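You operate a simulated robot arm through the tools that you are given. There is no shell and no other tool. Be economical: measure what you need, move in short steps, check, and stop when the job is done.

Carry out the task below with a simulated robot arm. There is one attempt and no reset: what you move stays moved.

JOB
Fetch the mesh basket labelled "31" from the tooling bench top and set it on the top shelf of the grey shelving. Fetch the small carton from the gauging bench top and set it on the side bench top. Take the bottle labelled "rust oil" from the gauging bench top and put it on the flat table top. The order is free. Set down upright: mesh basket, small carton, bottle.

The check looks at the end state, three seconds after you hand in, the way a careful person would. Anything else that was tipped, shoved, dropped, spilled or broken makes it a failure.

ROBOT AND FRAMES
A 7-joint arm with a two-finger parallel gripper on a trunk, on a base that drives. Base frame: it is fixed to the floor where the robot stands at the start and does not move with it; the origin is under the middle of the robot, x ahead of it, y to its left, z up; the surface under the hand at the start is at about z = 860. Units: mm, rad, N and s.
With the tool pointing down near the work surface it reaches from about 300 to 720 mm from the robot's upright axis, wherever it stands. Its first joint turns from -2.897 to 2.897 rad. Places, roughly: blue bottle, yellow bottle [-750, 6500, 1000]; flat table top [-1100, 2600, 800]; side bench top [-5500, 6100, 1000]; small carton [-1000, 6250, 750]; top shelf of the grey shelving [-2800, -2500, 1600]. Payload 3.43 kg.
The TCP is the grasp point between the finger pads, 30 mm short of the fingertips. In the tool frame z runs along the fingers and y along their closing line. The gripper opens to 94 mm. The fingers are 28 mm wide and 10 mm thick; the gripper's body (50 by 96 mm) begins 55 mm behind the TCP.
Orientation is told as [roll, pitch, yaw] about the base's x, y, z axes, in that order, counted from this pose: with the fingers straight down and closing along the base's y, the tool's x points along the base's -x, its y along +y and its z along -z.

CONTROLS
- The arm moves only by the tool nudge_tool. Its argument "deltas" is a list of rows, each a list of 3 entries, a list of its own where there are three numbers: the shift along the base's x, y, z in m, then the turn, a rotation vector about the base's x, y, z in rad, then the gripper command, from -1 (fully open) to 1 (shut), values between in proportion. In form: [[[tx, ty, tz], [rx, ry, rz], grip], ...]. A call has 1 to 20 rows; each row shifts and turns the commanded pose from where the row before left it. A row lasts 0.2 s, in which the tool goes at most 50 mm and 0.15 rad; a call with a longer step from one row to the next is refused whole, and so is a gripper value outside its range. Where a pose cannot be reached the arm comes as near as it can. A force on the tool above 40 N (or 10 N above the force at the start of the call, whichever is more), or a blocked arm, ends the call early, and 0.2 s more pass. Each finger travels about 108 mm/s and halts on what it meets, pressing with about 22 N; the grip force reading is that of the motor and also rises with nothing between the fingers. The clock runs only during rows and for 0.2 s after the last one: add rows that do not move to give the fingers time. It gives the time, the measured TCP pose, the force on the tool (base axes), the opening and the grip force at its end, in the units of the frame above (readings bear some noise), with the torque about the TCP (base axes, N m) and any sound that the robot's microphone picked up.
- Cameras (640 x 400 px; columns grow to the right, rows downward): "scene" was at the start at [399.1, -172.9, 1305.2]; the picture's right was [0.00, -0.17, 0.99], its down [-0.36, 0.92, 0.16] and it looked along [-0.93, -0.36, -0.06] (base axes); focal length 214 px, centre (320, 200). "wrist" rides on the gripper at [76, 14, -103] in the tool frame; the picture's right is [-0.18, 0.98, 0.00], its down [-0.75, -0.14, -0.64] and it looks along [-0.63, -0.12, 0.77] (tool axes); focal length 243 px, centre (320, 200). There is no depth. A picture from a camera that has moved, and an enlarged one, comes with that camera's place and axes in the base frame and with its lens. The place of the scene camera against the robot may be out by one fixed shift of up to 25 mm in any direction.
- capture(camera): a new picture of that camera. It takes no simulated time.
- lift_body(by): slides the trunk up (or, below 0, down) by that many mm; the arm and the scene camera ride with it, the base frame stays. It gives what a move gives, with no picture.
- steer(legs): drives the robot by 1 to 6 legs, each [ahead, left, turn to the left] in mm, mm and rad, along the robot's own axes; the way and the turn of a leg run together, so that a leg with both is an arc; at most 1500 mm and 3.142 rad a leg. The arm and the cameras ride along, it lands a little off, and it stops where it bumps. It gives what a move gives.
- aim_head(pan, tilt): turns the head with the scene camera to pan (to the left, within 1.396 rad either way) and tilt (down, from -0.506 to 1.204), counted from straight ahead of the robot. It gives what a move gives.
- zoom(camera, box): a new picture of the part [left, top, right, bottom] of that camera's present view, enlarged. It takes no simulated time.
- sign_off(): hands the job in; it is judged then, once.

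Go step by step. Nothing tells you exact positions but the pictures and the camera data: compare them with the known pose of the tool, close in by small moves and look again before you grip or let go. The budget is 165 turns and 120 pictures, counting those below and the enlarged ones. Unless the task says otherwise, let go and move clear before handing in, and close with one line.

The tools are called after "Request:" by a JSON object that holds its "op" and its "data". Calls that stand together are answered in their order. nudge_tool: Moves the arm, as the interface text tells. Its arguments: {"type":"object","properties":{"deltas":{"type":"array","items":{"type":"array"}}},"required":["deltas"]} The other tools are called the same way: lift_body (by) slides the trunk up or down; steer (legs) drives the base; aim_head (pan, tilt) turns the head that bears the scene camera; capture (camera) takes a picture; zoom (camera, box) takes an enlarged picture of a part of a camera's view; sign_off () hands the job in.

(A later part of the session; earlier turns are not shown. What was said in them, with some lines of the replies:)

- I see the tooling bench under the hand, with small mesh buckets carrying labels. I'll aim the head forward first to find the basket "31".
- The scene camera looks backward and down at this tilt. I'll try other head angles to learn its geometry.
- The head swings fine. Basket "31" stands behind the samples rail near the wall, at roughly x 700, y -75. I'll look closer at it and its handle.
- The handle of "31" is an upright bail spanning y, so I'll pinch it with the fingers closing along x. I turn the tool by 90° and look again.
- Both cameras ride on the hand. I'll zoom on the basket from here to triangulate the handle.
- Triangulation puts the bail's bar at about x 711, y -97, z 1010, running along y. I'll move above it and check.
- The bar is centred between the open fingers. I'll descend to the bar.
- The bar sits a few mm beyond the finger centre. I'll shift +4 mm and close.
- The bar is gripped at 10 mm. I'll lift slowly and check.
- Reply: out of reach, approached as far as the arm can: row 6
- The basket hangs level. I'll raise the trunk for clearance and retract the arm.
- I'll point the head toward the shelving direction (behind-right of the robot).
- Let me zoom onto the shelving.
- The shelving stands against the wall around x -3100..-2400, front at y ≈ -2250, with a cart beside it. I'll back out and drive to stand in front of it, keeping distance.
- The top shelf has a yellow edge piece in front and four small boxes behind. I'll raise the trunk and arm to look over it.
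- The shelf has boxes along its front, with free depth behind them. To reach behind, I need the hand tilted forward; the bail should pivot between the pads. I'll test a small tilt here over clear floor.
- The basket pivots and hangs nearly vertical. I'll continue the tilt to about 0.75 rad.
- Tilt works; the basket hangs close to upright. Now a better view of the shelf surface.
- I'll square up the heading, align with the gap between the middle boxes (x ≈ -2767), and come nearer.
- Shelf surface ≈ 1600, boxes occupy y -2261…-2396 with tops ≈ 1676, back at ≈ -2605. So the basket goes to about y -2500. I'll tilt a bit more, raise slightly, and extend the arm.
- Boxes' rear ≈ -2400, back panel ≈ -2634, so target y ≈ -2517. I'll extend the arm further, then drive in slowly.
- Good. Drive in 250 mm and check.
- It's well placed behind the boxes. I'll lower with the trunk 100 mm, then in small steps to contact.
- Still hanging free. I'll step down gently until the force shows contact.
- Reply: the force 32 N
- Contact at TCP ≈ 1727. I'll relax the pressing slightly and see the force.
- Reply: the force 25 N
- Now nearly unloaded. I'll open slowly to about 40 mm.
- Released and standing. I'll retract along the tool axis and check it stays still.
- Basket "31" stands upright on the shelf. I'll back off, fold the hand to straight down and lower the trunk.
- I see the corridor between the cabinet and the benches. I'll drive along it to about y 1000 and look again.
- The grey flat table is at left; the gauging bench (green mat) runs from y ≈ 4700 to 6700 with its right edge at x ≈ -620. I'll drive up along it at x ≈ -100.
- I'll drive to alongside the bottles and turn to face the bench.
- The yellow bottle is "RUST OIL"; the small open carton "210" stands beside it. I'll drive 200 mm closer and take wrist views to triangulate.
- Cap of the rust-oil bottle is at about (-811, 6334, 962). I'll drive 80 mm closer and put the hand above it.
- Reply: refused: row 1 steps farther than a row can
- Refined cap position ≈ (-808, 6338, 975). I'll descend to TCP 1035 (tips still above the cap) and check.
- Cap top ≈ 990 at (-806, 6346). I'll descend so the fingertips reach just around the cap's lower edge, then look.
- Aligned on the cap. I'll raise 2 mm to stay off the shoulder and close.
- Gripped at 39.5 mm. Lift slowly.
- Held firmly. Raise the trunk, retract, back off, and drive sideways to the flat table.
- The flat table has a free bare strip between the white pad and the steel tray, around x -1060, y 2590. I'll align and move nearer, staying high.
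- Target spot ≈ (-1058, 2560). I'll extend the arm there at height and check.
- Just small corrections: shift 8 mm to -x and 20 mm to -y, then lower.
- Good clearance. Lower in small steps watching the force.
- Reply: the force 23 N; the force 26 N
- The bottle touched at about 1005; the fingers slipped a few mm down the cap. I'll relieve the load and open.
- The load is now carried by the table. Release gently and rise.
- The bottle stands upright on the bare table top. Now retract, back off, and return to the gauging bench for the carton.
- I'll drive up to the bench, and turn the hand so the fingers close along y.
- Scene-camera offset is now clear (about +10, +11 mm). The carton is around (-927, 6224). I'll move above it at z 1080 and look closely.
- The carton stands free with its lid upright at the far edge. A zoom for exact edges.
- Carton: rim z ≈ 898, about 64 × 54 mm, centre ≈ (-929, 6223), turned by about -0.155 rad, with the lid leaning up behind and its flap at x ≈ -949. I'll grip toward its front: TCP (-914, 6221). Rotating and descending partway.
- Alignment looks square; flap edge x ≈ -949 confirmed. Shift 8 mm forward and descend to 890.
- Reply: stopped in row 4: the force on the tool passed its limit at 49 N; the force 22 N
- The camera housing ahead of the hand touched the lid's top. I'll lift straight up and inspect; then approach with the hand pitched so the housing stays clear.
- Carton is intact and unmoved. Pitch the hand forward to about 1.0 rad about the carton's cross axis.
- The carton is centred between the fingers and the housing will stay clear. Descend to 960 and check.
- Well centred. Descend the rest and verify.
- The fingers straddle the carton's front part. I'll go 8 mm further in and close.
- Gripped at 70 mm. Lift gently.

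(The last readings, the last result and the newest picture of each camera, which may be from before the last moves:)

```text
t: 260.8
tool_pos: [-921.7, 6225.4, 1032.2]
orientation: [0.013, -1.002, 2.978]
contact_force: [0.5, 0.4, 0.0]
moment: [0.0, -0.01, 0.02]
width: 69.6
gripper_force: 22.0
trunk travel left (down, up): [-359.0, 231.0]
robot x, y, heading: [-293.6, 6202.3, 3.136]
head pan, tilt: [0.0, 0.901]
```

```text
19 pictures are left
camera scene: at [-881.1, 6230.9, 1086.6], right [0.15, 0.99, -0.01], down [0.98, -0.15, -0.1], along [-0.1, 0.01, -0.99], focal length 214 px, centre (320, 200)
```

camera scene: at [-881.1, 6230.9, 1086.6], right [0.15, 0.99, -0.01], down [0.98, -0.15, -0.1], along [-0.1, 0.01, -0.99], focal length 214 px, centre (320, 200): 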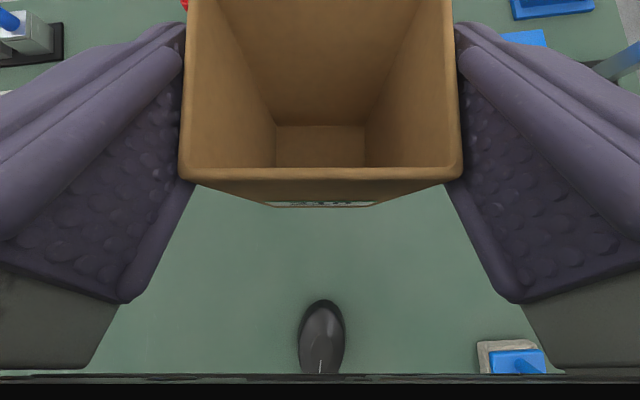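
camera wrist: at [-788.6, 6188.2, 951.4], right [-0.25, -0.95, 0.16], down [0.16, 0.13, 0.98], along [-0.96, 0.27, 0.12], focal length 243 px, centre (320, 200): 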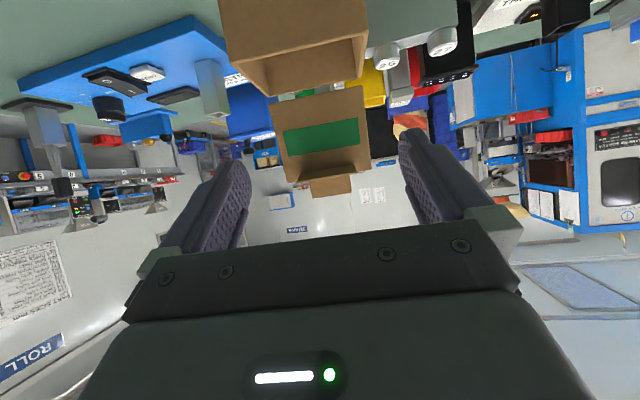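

The carton is held and light. Raise, back off, retract, and move north around the bench end, then look west.

Request:
{"op": "lift_body", "data": {"by": 180}}

Request:
{"op": "steer", "data": {"legs": [[-320, 0, 0]]}}

Request:
{"op": "nudge_tool", "data": {"deltas": [[[0.04, 0, 0], [0, 0, 0], 1], [[0.04, 0, 0], [0, 0, 0], 1], [[0.04, 0, 0], [0, 0, 0], 1], [[0.03, 0, 0], [0, 0, 0], 1], [[0, 0, 0], [0, 0, 0], 1]]}}

Request:
{"op": "steer", "data": {"legs": [[0, -1150, 0]]}}

Request:
{"op": "aim_head", "data": {"pan": 0, "tilt": -0.4}}

Request:
{"op": "capture", "data": {"camera": "scene"}}

```text
t: 262.8
tool_pos: [-922.4, 6223.9, 1211.3]
orientation: [0.013, -1.004, 2.978]
contact_force: [-0.4, 0.6, -0.6]
moment: [0.02, -0.01, 0.0]
width: 69.7
gripper_force: 21.7
trunk travel left (down, up): [-539.0, 51.0]
robot x, y, heading: [-290.7, 6199.4, 3.136]
head pan, tilt: [0.0, 0.901]
```

```text
t: 264.9
tool_pos: [-607.2, 6221.0, 1213.2]
orientation: [0.015, -1.002, 2.983]
contact_force: [-0.7, -0.6, 0.0]
moment: [0.03, -0.02, 0.01]
width: 69.5
gripper_force: 22.1
trunk travel left (down, up): [-539.0, 51.0]
robot x, y, heading: [25.5, 6197.5, 3.14]
head pan, tilt: [0.0, 0.901]
```

```text
t: 266.1
tool_pos: [-456.5, 6222.2, 1212.7]
orientation: [0.013, -1.003, 2.982]
contact_force: [0.5, 0.3, -0.9]
moment: [0.0, 0.01, -0.04]
width: 69.2
gripper_force: 22.1
trunk travel left (down, up): [-539.0, 51.0]
robot x, y, heading: [25.1, 6194.5, 3.134]
head pan, tilt: [0.0, 0.901]
```

```text
t: 271.9
tool_pos: [-473.3, 7351.6, 1213.1]
orientation: [0.014, -1.004, 3.009]
contact_force: [0.7, -0.1, -0.8]
moment: [0.05, -0.02, 0.02]
width: 69.5
gripper_force: 22.1
trunk travel left (down, up): [-539.0, 51.0]
robot x, y, heading: [10.7, 7335.9, -3.119]
head pan, tilt: [0.0, 0.901]
```

```text
t: 273.4
tool_pos: [-473.1, 7351.1, 1213.3]
orientation: [0.012, -1.004, 3.01]
contact_force: [0.5, -0.7, 0.0]
moment: [-0.01, -0.01, 0.01]
width: 69.5
gripper_force: 22.2
trunk travel left (down, up): [-539.0, 51.0]
robot x, y, heading: [10.4, 7342.0, -3.121]
head pan, tilt: [0.0, -0.4]
```

```text
18 pictures are left
camera scene: at [-490.1, 7366.7, 1363.3], right [0.12, 0.99, -0.01], down [0.17, -0.03, -0.99], along [-0.98, 0.12, -0.17], focal length 214 px, centre (320, 200)
```

scene: 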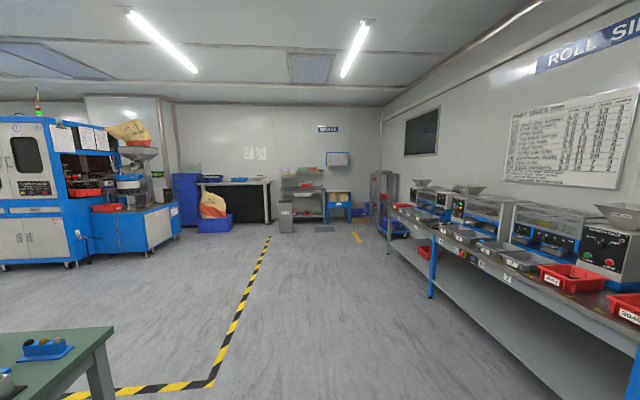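

A clear view: the side bench (black front) stands at the far wall, y ≈ 5200–6850, front x ≈ -5400. I'll drive across the free floor and stop well before it.

Request:
{"op": "steer", "data": {"legs": [[0, 0, -0.02], [1400, 0, 0], [1400, 300, 0], [1200, 300, 0]]}}

Request:
{"op": "capture", "data": {"camera": "scene"}}

```text
t: 293.4
tool_pos: [-4491.1, 6712.9, 1212.1]
orientation: [0.011, -1.002, 3.0]
contact_force: [0.0, -0.6, -0.9]
moment: [0.0, -0.01, -0.01]
width: 69.5
gripper_force: 21.5
trunk travel left (down, up): [-539.0, 51.0]
robot x, y, heading: [-4009.7, 6693.4, -3.127]
head pan, tilt: [0.0, -0.4]
```

```text
17 pictures are left
camera scene: at [-4508.2, 6728.1, 1363.3], right [0.13, 0.99, -0.01], down [0.17, -0.03, -0.99], along [-0.98, 0.13, -0.17], focal length 214 px, centre (320, 200)
```

scene: 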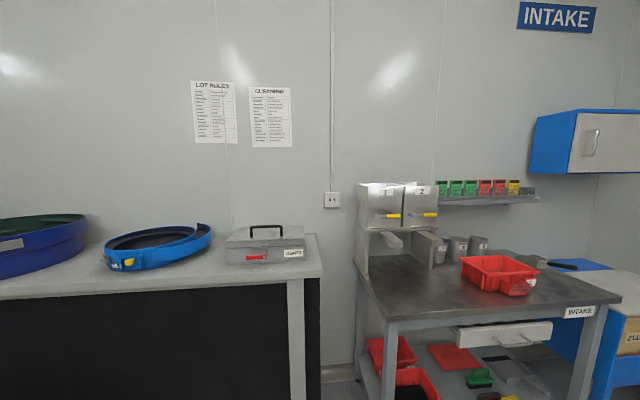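

The side bench top carries two blue rings/tubs and a grey toolbox. I'll come nearer and look down on it for a free spot.

Request:
{"op": "steer", "data": {"legs": [[400, 200, 0]]}}

Request:
{"op": "aim_head", "data": {"pan": 0, "tilt": 0.1}}

Request:
{"op": "capture", "data": {"camera": "scene"}}

```text
t: 296.1
tool_pos: [-4889.3, 6511.1, 1212.9]
orientation: [0.013, -1.003, 2.996]
contact_force: [0.3, -0.4, -0.6]
moment: [0.05, 0.0, 0.03]
width: 69.7
gripper_force: 22.2
trunk travel left (down, up): [-539.0, 51.0]
robot x, y, heading: [-4405.9, 6490.8, -3.13]
head pan, tilt: [0.0, -0.4]
```

```text
t: 297.0
tool_pos: [-4887.9, 6511.2, 1212.9]
orientation: [0.012, -1.004, 2.996]
contact_force: [0.8, 0.0, -1.5]
moment: [0.01, -0.02, -0.03]
width: 69.4
gripper_force: 22.2
trunk travel left (down, up): [-539.0, 51.0]
robot x, y, heading: [-4403.6, 6494.9, -3.132]
head pan, tilt: [0.0, 0.099]
```

```text
16 pictures are left
camera scene: at [-4898.1, 6525.3, 1317.8], right [0.13, 0.99, -0.01], down [0.61, -0.09, -0.79], along [-0.78, 0.1, -0.62], focal length 214 px, centre (320, 200)
```

scene: 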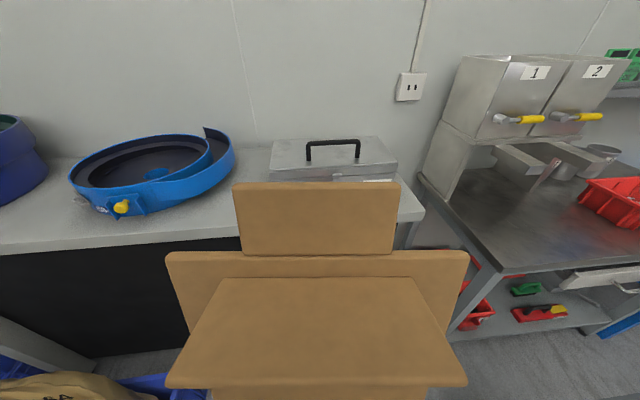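

Bench top ≈ 990, front edge x ≈ -5260. In front of the toolbox there's a free strip about 120 mm deep; target carton centre ≈ (-5315, 6430). Drive closer and view from above.

Request:
{"op": "steer", "data": {"legs": [[230, 75, 0]]}}

Request:
{"op": "aim_head", "data": {"pan": 0.5, "tilt": 0.3}}

Request:
{"op": "capture", "data": {"camera": "scene"}}

Request:
{"op": "capture", "data": {"camera": "wrist"}}

```text
t: 298.8
tool_pos: [-5119.5, 6433.3, 1213.4]
orientation: [0.012, -1.003, 2.996]
contact_force: [-0.8, 0.2, -2.1]
moment: [0.0, -0.03, -0.07]
width: 69.6
gripper_force: 21.8
trunk travel left (down, up): [-539.0, 51.0]
robot x, y, heading: [-4638.0, 6414.4, -3.131]
head pan, tilt: [0.0, 0.099]
```

```text
t: 299.8
tool_pos: [-5118.6, 6433.5, 1213.4]
orientation: [0.013, -1.004, 2.998]
contact_force: [-0.9, -0.4, -1.0]
moment: [-0.01, 0.0, -0.01]
width: 69.6
gripper_force: 21.7
trunk travel left (down, up): [-539.0, 51.0]
robot x, y, heading: [-4633.4, 6415.6, -3.127]
head pan, tilt: [0.499, 0.3]
```

```text
15 pictures are left
camera scene: at [-5116.9, 6400.9, 1307.7], right [-0.28, 0.92, -0.26], down [0.74, 0.04, -0.67], along [-0.61, -0.38, -0.7], focal length 214 px, centre (320, 200)
```

scene: 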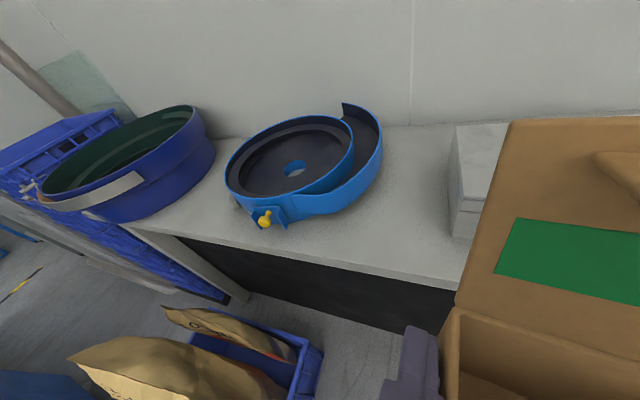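

```text
14 pictures are left
camera wrist: at [-4994.6, 6401.9, 1204.7], right [-0.23, -0.96, 0.16], down [0.15, 0.13, 0.98], along [-0.96, 0.25, 0.12], focal length 243 px, centre (320, 200)
```

wrist: 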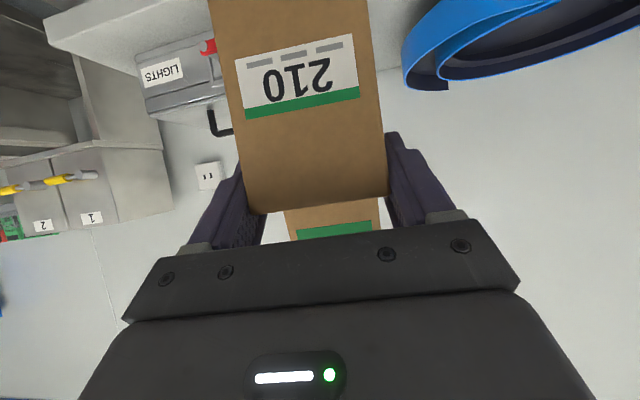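

There's a good free gap between the ring and the toolbox: target carton centre ≈ (-5345, 6378). I'll drive in, square the carton to the bench and extend.

Request:
{"op": "steer", "data": {"legs": [[120, 50, 0]]}}

Request:
{"op": "nudge_tool", "data": {"deltas": [[[-0.03, 0, 0], [0, 0, 0.05], 1], [[-0.03, 0, 0], [0, 0, 0.05], 1], [[-0.03, 0, 0], [0, 0, 0.04], 1], [[0, 0, 0], [0, 0, 0], 1]]}}

Request:
{"op": "aim_head", "data": {"pan": 0.3, "tilt": 0.6}}

Request:
{"op": "capture", "data": {"camera": "scene"}}

Request:
{"op": "capture", "data": {"camera": "wrist"}}

```text
t: 301.1
tool_pos: [-5241.4, 6380.2, 1213.5]
orientation: [0.014, -1.001, 2.998]
contact_force: [-0.7, -0.3, -0.4]
moment: [0.01, -0.02, -0.01]
width: 69.5
gripper_force: 21.9
trunk travel left (down, up): [-539.0, 51.0]
robot x, y, heading: [-4758.6, 6364.4, -3.125]
head pan, tilt: [0.499, 0.3]
```

```text
t: 302.1
tool_pos: [-5329.7, 6379.6, 1216.2]
orientation: [0.014, -1.004, 3.14]
contact_force: [0.0, -0.5, -0.6]
moment: [0.03, 0.01, -0.01]
width: 69.3
gripper_force: 22.1
trunk travel left (down, up): [-539.0, 51.0]
robot x, y, heading: [-4758.2, 6362.6, -3.125]
head pan, tilt: [0.499, 0.3]
```

```text
t: 302.9
tool_pos: [-5328.4, 6380.3, 1217.2]
orientation: [0.013, -1.004, 3.139]
contact_force: [-0.3, 0.7, 0.3]
moment: [0.0, -0.03, -0.01]
width: 69.5
gripper_force: 21.9
trunk travel left (down, up): [-539.0, 51.0]
robot x, y, heading: [-4759.6, 6366.4, -3.124]
head pan, tilt: [0.3, 0.6]
```

```text
13 pictures are left
camera scene: at [-5309.3, 6366.0, 1286.1], right [-0.26, 0.95, -0.17], down [0.9, 0.17, -0.41], along [-0.36, -0.25, -0.9], focal length 214 px, centre (320, 200)
```

scene: 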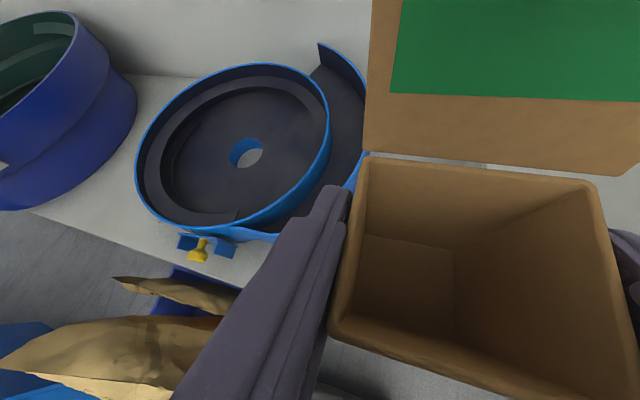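

```text
12 pictures are left
camera wrist: at [-5202.6, 6367.3, 1207.7], right [-0.09, -0.98, 0.16], down [0.13, 0.15, 0.98], along [-0.99, 0.11, 0.12], focal length 243 px, centre (320, 200)
```

wrist: 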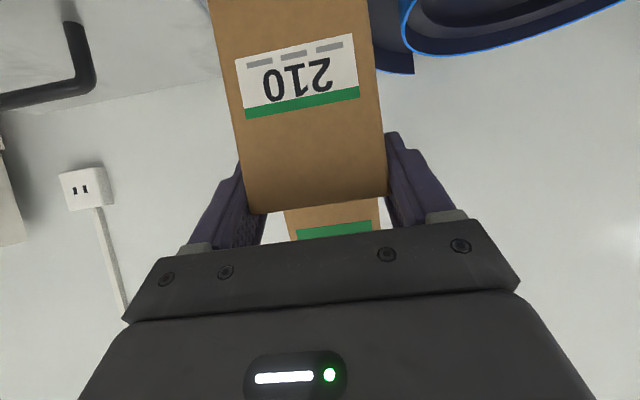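

Clear on both sides. Adjust by (-10, -9) mm and lower with the trunk by 95 mm, then check.

Request:
{"op": "nudge_tool", "data": {"deltas": [[[-0.01, -0.009, 0], [0, 0, 0], 1], [[0, 0, 0], [0, 0, 0], 1]]}}

Request:
{"op": "lift_body", "data": {"by": -95}}

Request:
{"op": "aim_head", "data": {"pan": -0.3, "tilt": 0.7}}

Request:
{"op": "capture", "data": {"camera": "scene"}}

Request:
{"op": "capture", "data": {"camera": "wrist"}}

```text
t: 303.4
tool_pos: [-5338.4, 6371.9, 1215.8]
orientation: [0.013, -1.003, 3.136]
contact_force: [-0.1, 0.3, -0.4]
moment: [0.01, 0.02, 0.02]
width: 69.5
gripper_force: 22.3
trunk travel left (down, up): [-539.0, 51.0]
robot x, y, heading: [-4760.1, 6365.2, -3.128]
head pan, tilt: [0.3, 0.6]
```

```text
t: 304.7
tool_pos: [-5338.9, 6371.9, 1121.2]
orientation: [0.012, -1.004, 3.14]
contact_force: [-0.2, 0.6, -0.7]
moment: [0.0, -0.02, 0.02]
width: 69.3
gripper_force: 22.0
trunk travel left (down, up): [-444.0, 146.0]
robot x, y, heading: [-4756.7, 6366.1, -3.129]
head pan, tilt: [0.3, 0.6]
```

```text
t: 305.7
tool_pos: [-5338.8, 6372.9, 1121.2]
orientation: [0.012, -1.005, 3.138]
contact_force: [0.1, -0.9, -1.1]
moment: [0.02, 0.0, 0.0]
width: 69.5
gripper_force: 21.6
trunk travel left (down, up): [-444.0, 146.0]
robot x, y, heading: [-4761.0, 6363.3, -3.124]
head pan, tilt: [-0.3, 0.7]
```

```text
11 pictures are left
camera scene: at [-5311.4, 6408.0, 1184.4], right [0.24, 0.96, 0.15], down [0.93, -0.19, -0.31], along [-0.27, 0.22, -0.94], focal length 214 px, centre (320, 200)
```

scene: 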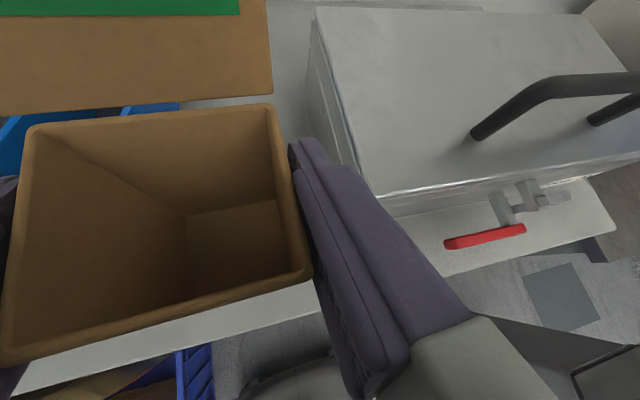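

```text
10 pictures are left
camera wrist: at [-5211.8, 6358.0, 1111.9], right [-0.09, -0.98, 0.16], down [0.13, 0.15, 0.98], along [-0.99, 0.11, 0.12], focal length 243 px, centre (320, 200)
```

wrist: 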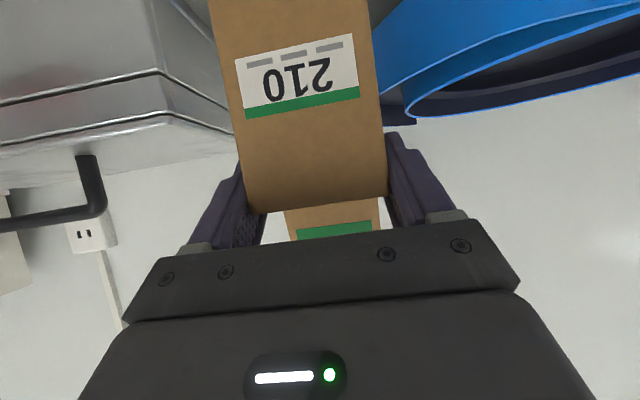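

The carton sits between the ring and toolbox with margin. Move 12 mm further in and lower in small steps.

Request:
{"op": "nudge_tool", "data": {"deltas": [[[-0.012, 0, -0.005], [0, 0, 0], 1], [[0, 0, -0.008], [0, 0, 0], 1], [[0, 0, -0.006], [0, 0, 0], 1], [[0, 0, 0], [0, 0, 0], 1]]}}

Request:
{"op": "nudge_tool", "data": {"deltas": [[[0, 0, -0.003], [0, 0, 0], 1], [[0, 0, -0.003], [0, 0, 0], 1], [[0, 0, -0.003], [0, 0, 0], 1], [[0, 0, 0], [0, 0, 0], 1]]}}

```text
t: 306.7
tool_pos: [-5350.8, 6372.3, 1100.8]
orientation: [0.011, -1.003, 3.138]
contact_force: [1.0, -0.2, -0.9]
moment: [-0.04, -0.01, 0.02]
width: 69.6
gripper_force: 22.4
trunk travel left (down, up): [-444.0, 146.0]
robot x, y, heading: [-4756.5, 6363.4, -3.123]
head pan, tilt: [-0.3, 0.7]
```

```text
t: 307.7
tool_pos: [-5349.7, 6371.8, 1093.6]
orientation: [0.012, -1.004, 3.138]
contact_force: [-0.3, 0.5, 0.8]
moment: [-0.01, 0.0, 0.0]
width: 69.6
gripper_force: 22.5
trunk travel left (down, up): [-444.0, 146.0]
robot x, y, heading: [-4756.7, 6365.1, -3.121]
head pan, tilt: [-0.3, 0.7]
```

Request:
{"op": "nudge_tool", "data": {"deltas": [[[0, 0, -0.003], [0, 0, 0], 1], [[0, 0, -0.003], [0, 0, 0], 1], [[0, 0, 0], [0, 0, 0], 1]]}}

Request:
{"op": "nudge_tool", "data": {"deltas": [[[0, 0, -0.003], [0, 0, 0], 1], [[0, 0, -0.002], [0, 0, 0], 1], [[0, 0, 0], [0, 0, 0], 1]]}}

Request:
{"op": "capture", "data": {"camera": "wrist"}}

```text
t: 308.5
tool_pos: [-5350.2, 6372.0, 1087.0]
orientation: [0.013, -1.004, 3.138]
contact_force: [0.2, 0.8, 0.4]
moment: [-0.01, 0.0, 0.0]
width: 69.6
gripper_force: 21.9
trunk travel left (down, up): [-444.0, 146.0]
robot x, y, heading: [-4756.5, 6365.8, -3.124]
head pan, tilt: [-0.3, 0.7]
```

```text
t: 309.3
tool_pos: [-5349.7, 6371.4, 1082.4]
orientation: [0.011, -1.004, 3.139]
contact_force: [0.3, 0.2, -0.2]
moment: [-0.02, 0.05, -0.03]
width: 69.7
gripper_force: 22.1
trunk travel left (down, up): [-444.0, 146.0]
robot x, y, heading: [-4759.0, 6364.2, -3.128]
head pan, tilt: [-0.3, 0.7]
```

```text
9 pictures are left
camera wrist: at [-5223.2, 6358.2, 1073.4], right [-0.09, -0.98, 0.16], down [0.14, 0.15, 0.98], along [-0.99, 0.11, 0.12], focal length 243 px, centre (320, 200)
```

wrist: 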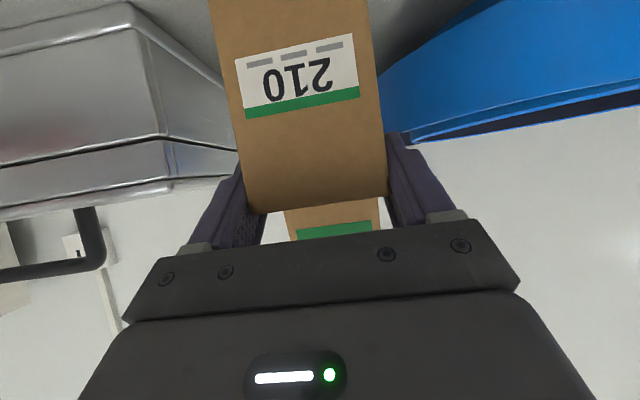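

Request:
{"op": "nudge_tool", "data": {"deltas": [[[0, 0, -0.003], [0, 0, 0], 1], [[0, 0, -0.002], [0, 0, 0], 1], [[0, 0, 0], [0, 0, 0], 1]]}}

Request:
{"op": "nudge_tool", "data": {"deltas": [[[0, 0, -0.002], [0, 0, 0], 1], [[0, 0, -0.002], [0, 0, 0], 1], [[0, 0, 0], [0, 0, 0], 1]]}}

Request:
{"op": "nudge_tool", "data": {"deltas": [[[0, 0, -0.002], [0, 0, 0], 1], [[0, 0, -0.002], [0, 0, 0], 1], [[0, 0, 0], [0, 0, 0], 1]]}}

```text
t: 310.1
tool_pos: [-5350.8, 6371.4, 1076.6]
orientation: [0.012, -1.004, 3.138]
contact_force: [0.1, -0.7, -0.3]
moment: [-0.01, -0.03, -0.01]
width: 69.6
gripper_force: 22.0
trunk travel left (down, up): [-444.0, 146.0]
robot x, y, heading: [-4759.7, 6364.9, -3.126]
head pan, tilt: [-0.3, 0.7]
```

```text
t: 310.9
tool_pos: [-5349.7, 6372.1, 1072.6]
orientation: [0.013, -1.003, 3.139]
contact_force: [1.2, -0.5, -0.3]
moment: [-0.03, -0.02, -0.03]
width: 69.4
gripper_force: 21.8
trunk travel left (down, up): [-444.0, 146.0]
robot x, y, heading: [-4757.6, 6365.9, -3.125]
head pan, tilt: [-0.3, 0.7]
```

```text
t: 311.7
tool_pos: [-5351.8, 6370.7, 1069.4]
orientation: [0.012, -1.004, 3.137]
contact_force: [-1.3, 0.1, 0.1]
moment: [0.0, -0.01, -0.02]
width: 69.3
gripper_force: 21.8
trunk travel left (down, up): [-444.0, 146.0]
robot x, y, heading: [-4757.1, 6366.1, -3.124]
head pan, tilt: [-0.3, 0.7]
```

Request:
{"op": "nudge_tool", "data": {"deltas": [[[0, 0, -0.002], [0, 0, 0], 1], [[0, 0, -0.002], [0, 0, 0], 1], [[0, 0, 0], [0, 0, 0], 1]]}}

Request:
{"op": "nudge_tool", "data": {"deltas": [[[0, 0, -0.002], [0, 0, 0], 1], [[0, 0, -0.002], [0, 0, 0], 1], [[0, 0, 0], [0, 0, 0], 1]]}}

Request:
{"op": "capture", "data": {"camera": "wrist"}}

```text
t: 312.5
tool_pos: [-5351.2, 6371.6, 1064.5]
orientation: [0.013, -1.004, 3.138]
contact_force: [0.1, -0.7, -0.8]
moment: [-0.03, 0.02, -0.02]
width: 69.6
gripper_force: 22.1
trunk travel left (down, up): [-444.0, 146.0]
robot x, y, heading: [-4758.4, 6366.2, -3.126]
head pan, tilt: [-0.3, 0.7]
```

```text
t: 313.3
tool_pos: [-5352.1, 6372.0, 1059.9]
orientation: [0.012, -1.004, 3.139]
contact_force: [0.6, 0.5, 0.2]
moment: [0.03, 0.01, 0.0]
width: 69.4
gripper_force: 22.3
trunk travel left (down, up): [-444.0, 146.0]
robot x, y, heading: [-4757.2, 6366.0, -3.123]
head pan, tilt: [-0.3, 0.7]
```

```text
8 pictures are left
camera wrist: at [-5224.5, 6358.0, 1051.7], right [-0.09, -0.98, 0.16], down [0.14, 0.15, 0.98], along [-0.99, 0.11, 0.12], focal length 243 px, centre (320, 200)
```

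wrist: 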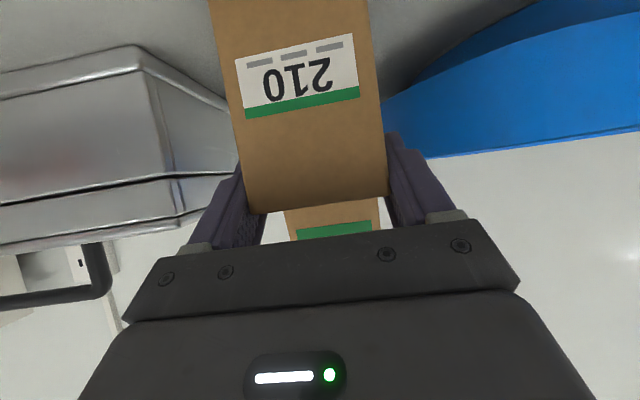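

Request:
{"op": "nudge_tool", "data": {"deltas": [[[0, 0, -0.002], [0, 0, 0], 1], [[0, 0, -0.002], [0, 0, 0], 1], [[0, 0, 0], [0, 0, 0], 1]]}}

Request:
{"op": "nudge_tool", "data": {"deltas": [[[0, 0, -0.002], [0, 0, 0], 1], [[0, 0, -0.001], [0, 0, 0], 1], [[0, 0, 0], [0, 0, 0], 1]]}}

Request:
{"op": "nudge_tool", "data": {"deltas": [[[0, 0, -0.002], [0, 0, 0], 1], [[0, 0, -0.001], [0, 0, 0], 1], [[0, 0, 0], [0, 0, 0], 1]]}}

```text
t: 314.1
tool_pos: [-5350.5, 6372.1, 1058.7]
orientation: [0.016, -1.008, 3.138]
contact_force: [0.1, 1.0, 20.3]
moment: [0.01, 0.05, 0.0]
width: 69.3
gripper_force: 22.0
trunk travel left (down, up): [-444.0, 146.0]
robot x, y, heading: [-4757.4, 6366.0, -3.128]
head pan, tilt: [-0.3, 0.7]
```

```text
t: 314.9
tool_pos: [-5350.2, 6371.7, 1054.6]
orientation: [0.013, -1.005, 3.14]
contact_force: [-0.2, -0.4, 18.2]
moment: [0.02, -0.14, 0.02]
width: 69.8
gripper_force: 21.8
trunk travel left (down, up): [-444.0, 146.0]
robot x, y, heading: [-4758.7, 6364.8, -3.126]
head pan, tilt: [-0.3, 0.7]
```

```text
t: 315.7
tool_pos: [-5349.4, 6372.7, 1051.2]
orientation: [0.013, -1.006, 3.139]
contact_force: [-1.0, -0.8, 21.3]
moment: [0.02, -0.14, 0.04]
width: 69.5
gripper_force: 21.9
trunk travel left (down, up): [-444.0, 146.0]
robot x, y, heading: [-4755.1, 6363.2, -3.128]
head pan, tilt: [-0.3, 0.7]
```

Contact at 1059. Relieve and open gently (limited, the toolbox is near).

Request:
{"op": "nudge_tool", "data": {"deltas": [[[0, 0, 0.002], [0, 0, 0], 1], [[0, 0, 0], [0, 0, 0], 1]]}}

Request:
{"op": "nudge_tool", "data": {"deltas": [[[0, 0, 0], [0, 0, 0], -0.5], [[0, 0, 0], [0, 0, 0], -0.6], [[0, 0, 0], [0, 0, 0], -0.8], [[0, 0, 0], [0, 0, 0], -0.8]]}}

Request:
{"op": "capture", "data": {"camera": "wrist"}}

```text
t: 316.3
tool_pos: [-5349.2, 6372.1, 1052.2]
orientation: [0.013, -0.999, 3.139]
contact_force: [-1.0, 0.2, 4.8]
moment: [0.12, 0.13, -0.01]
width: 69.9
gripper_force: 22.3
trunk travel left (down, up): [-444.0, 146.0]
robot x, y, heading: [-4757.3, 6368.0, -3.123]
head pan, tilt: [-0.3, 0.7]
```

```text
t: 317.3
tool_pos: [-5351.8, 6371.4, 1051.7]
orientation: [0.013, -1.004, 3.139]
contact_force: [0.5, -0.4, -0.1]
moment: [-0.03, -0.02, -0.01]
width: 84.7
gripper_force: 0.0
trunk travel left (down, up): [-444.0, 146.0]
robot x, y, heading: [-4758.3, 6369.7, -3.123]
head pan, tilt: [-0.3, 0.7]
```

```text
7 pictures are left
camera wrist: at [-5224.1, 6358.0, 1043.9], right [-0.09, -0.98, 0.16], down [0.13, 0.15, 0.98], along [-0.99, 0.11, 0.12], focal length 243 px, centre (320, 200)
```

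wrist: 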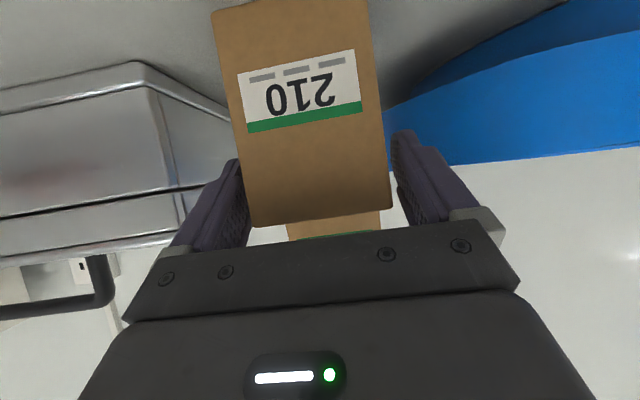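

Released and standing. Withdraw straight back.

Request:
{"op": "nudge_tool", "data": {"deltas": [[[0.01, 0, 0], [0, 0, 0], -0.8], [[0.02, 0, 0], [0, 0, 0], -0.8], [[0.03, 0, 0.005], [0, 0, 0], -0.8], [[0.04, 0, 0.01], [0, 0, 0], -0.8], [[0.04, 0, 0.02], [0, 0, 0], -0.8], [[0, 0, 0], [0, 0, 0], -0.8]]}}

Request:
{"op": "steer", "data": {"legs": [[-300, 0, 0]]}}

Request:
{"op": "aim_head", "data": {"pan": 0, "tilt": -0.2}}

Request:
{"op": "capture", "data": {"camera": "scene"}}

```text
t: 318.7
tool_pos: [-5210.5, 6373.4, 1089.1]
orientation: [0.011, -1.0, 3.14]
contact_force: [0.0, 0.0, 0.6]
moment: [0.05, 0.02, -0.01]
width: 84.6
gripper_force: 0.0
trunk travel left (down, up): [-444.0, 146.0]
robot x, y, heading: [-4757.2, 6367.4, -3.122]
head pan, tilt: [-0.3, 0.7]
```

```text
t: 320.8
tool_pos: [-4903.7, 6379.9, 1089.7]
orientation: [0.012, -1.005, 3.134]
contact_force: [-0.7, 0.0, 0.2]
moment: [0.01, 0.03, -0.02]
width: 84.6
gripper_force: 0.0
trunk travel left (down, up): [-444.0, 146.0]
robot x, y, heading: [-4452.8, 6364.3, -3.135]
head pan, tilt: [-0.3, 0.7]
```

```text
t: 322.0
tool_pos: [-4904.2, 6380.3, 1088.7]
orientation: [0.011, -1.003, 3.133]
contact_force: [-0.5, -0.3, 0.1]
moment: [0.0, 0.02, -0.01]
width: 84.3
gripper_force: 0.1
trunk travel left (down, up): [-444.0, 146.0]
robot x, y, heading: [-4451.9, 6371.3, -3.132]
head pan, tilt: [0.0, -0.201]
```

```text
6 pictures are left
camera scene: at [-4921.7, 6391.3, 1220.8], right [0.0, 1.0, -0.01], down [0.36, -0.01, -0.93], along [-0.93, 0.0, -0.36], focal length 214 px, centre (320, 200)
```

scene: 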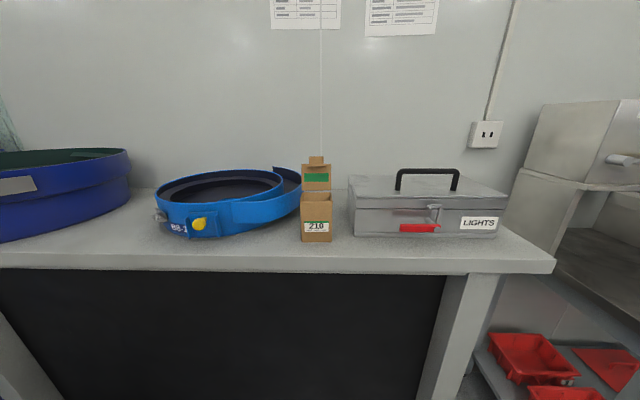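

The carton stands upright on the side bench, clear of the ring and the toolbox. The basket and the bottle were both seen upright in their places, and the hand is empty and clear, so I'm handing in.

Request:
{"op": "sign_off", "data": {}}

```text
The job is handed in.
```

All three items are placed upright: basket "31" on the grey shelving's top shelf, the rust oil bottle on the flat table, and the small carton on the side bench. While I was lining up on the carton, the camera housing pressed its open lid once (49 N); it looked undamaged and hadn't moved.
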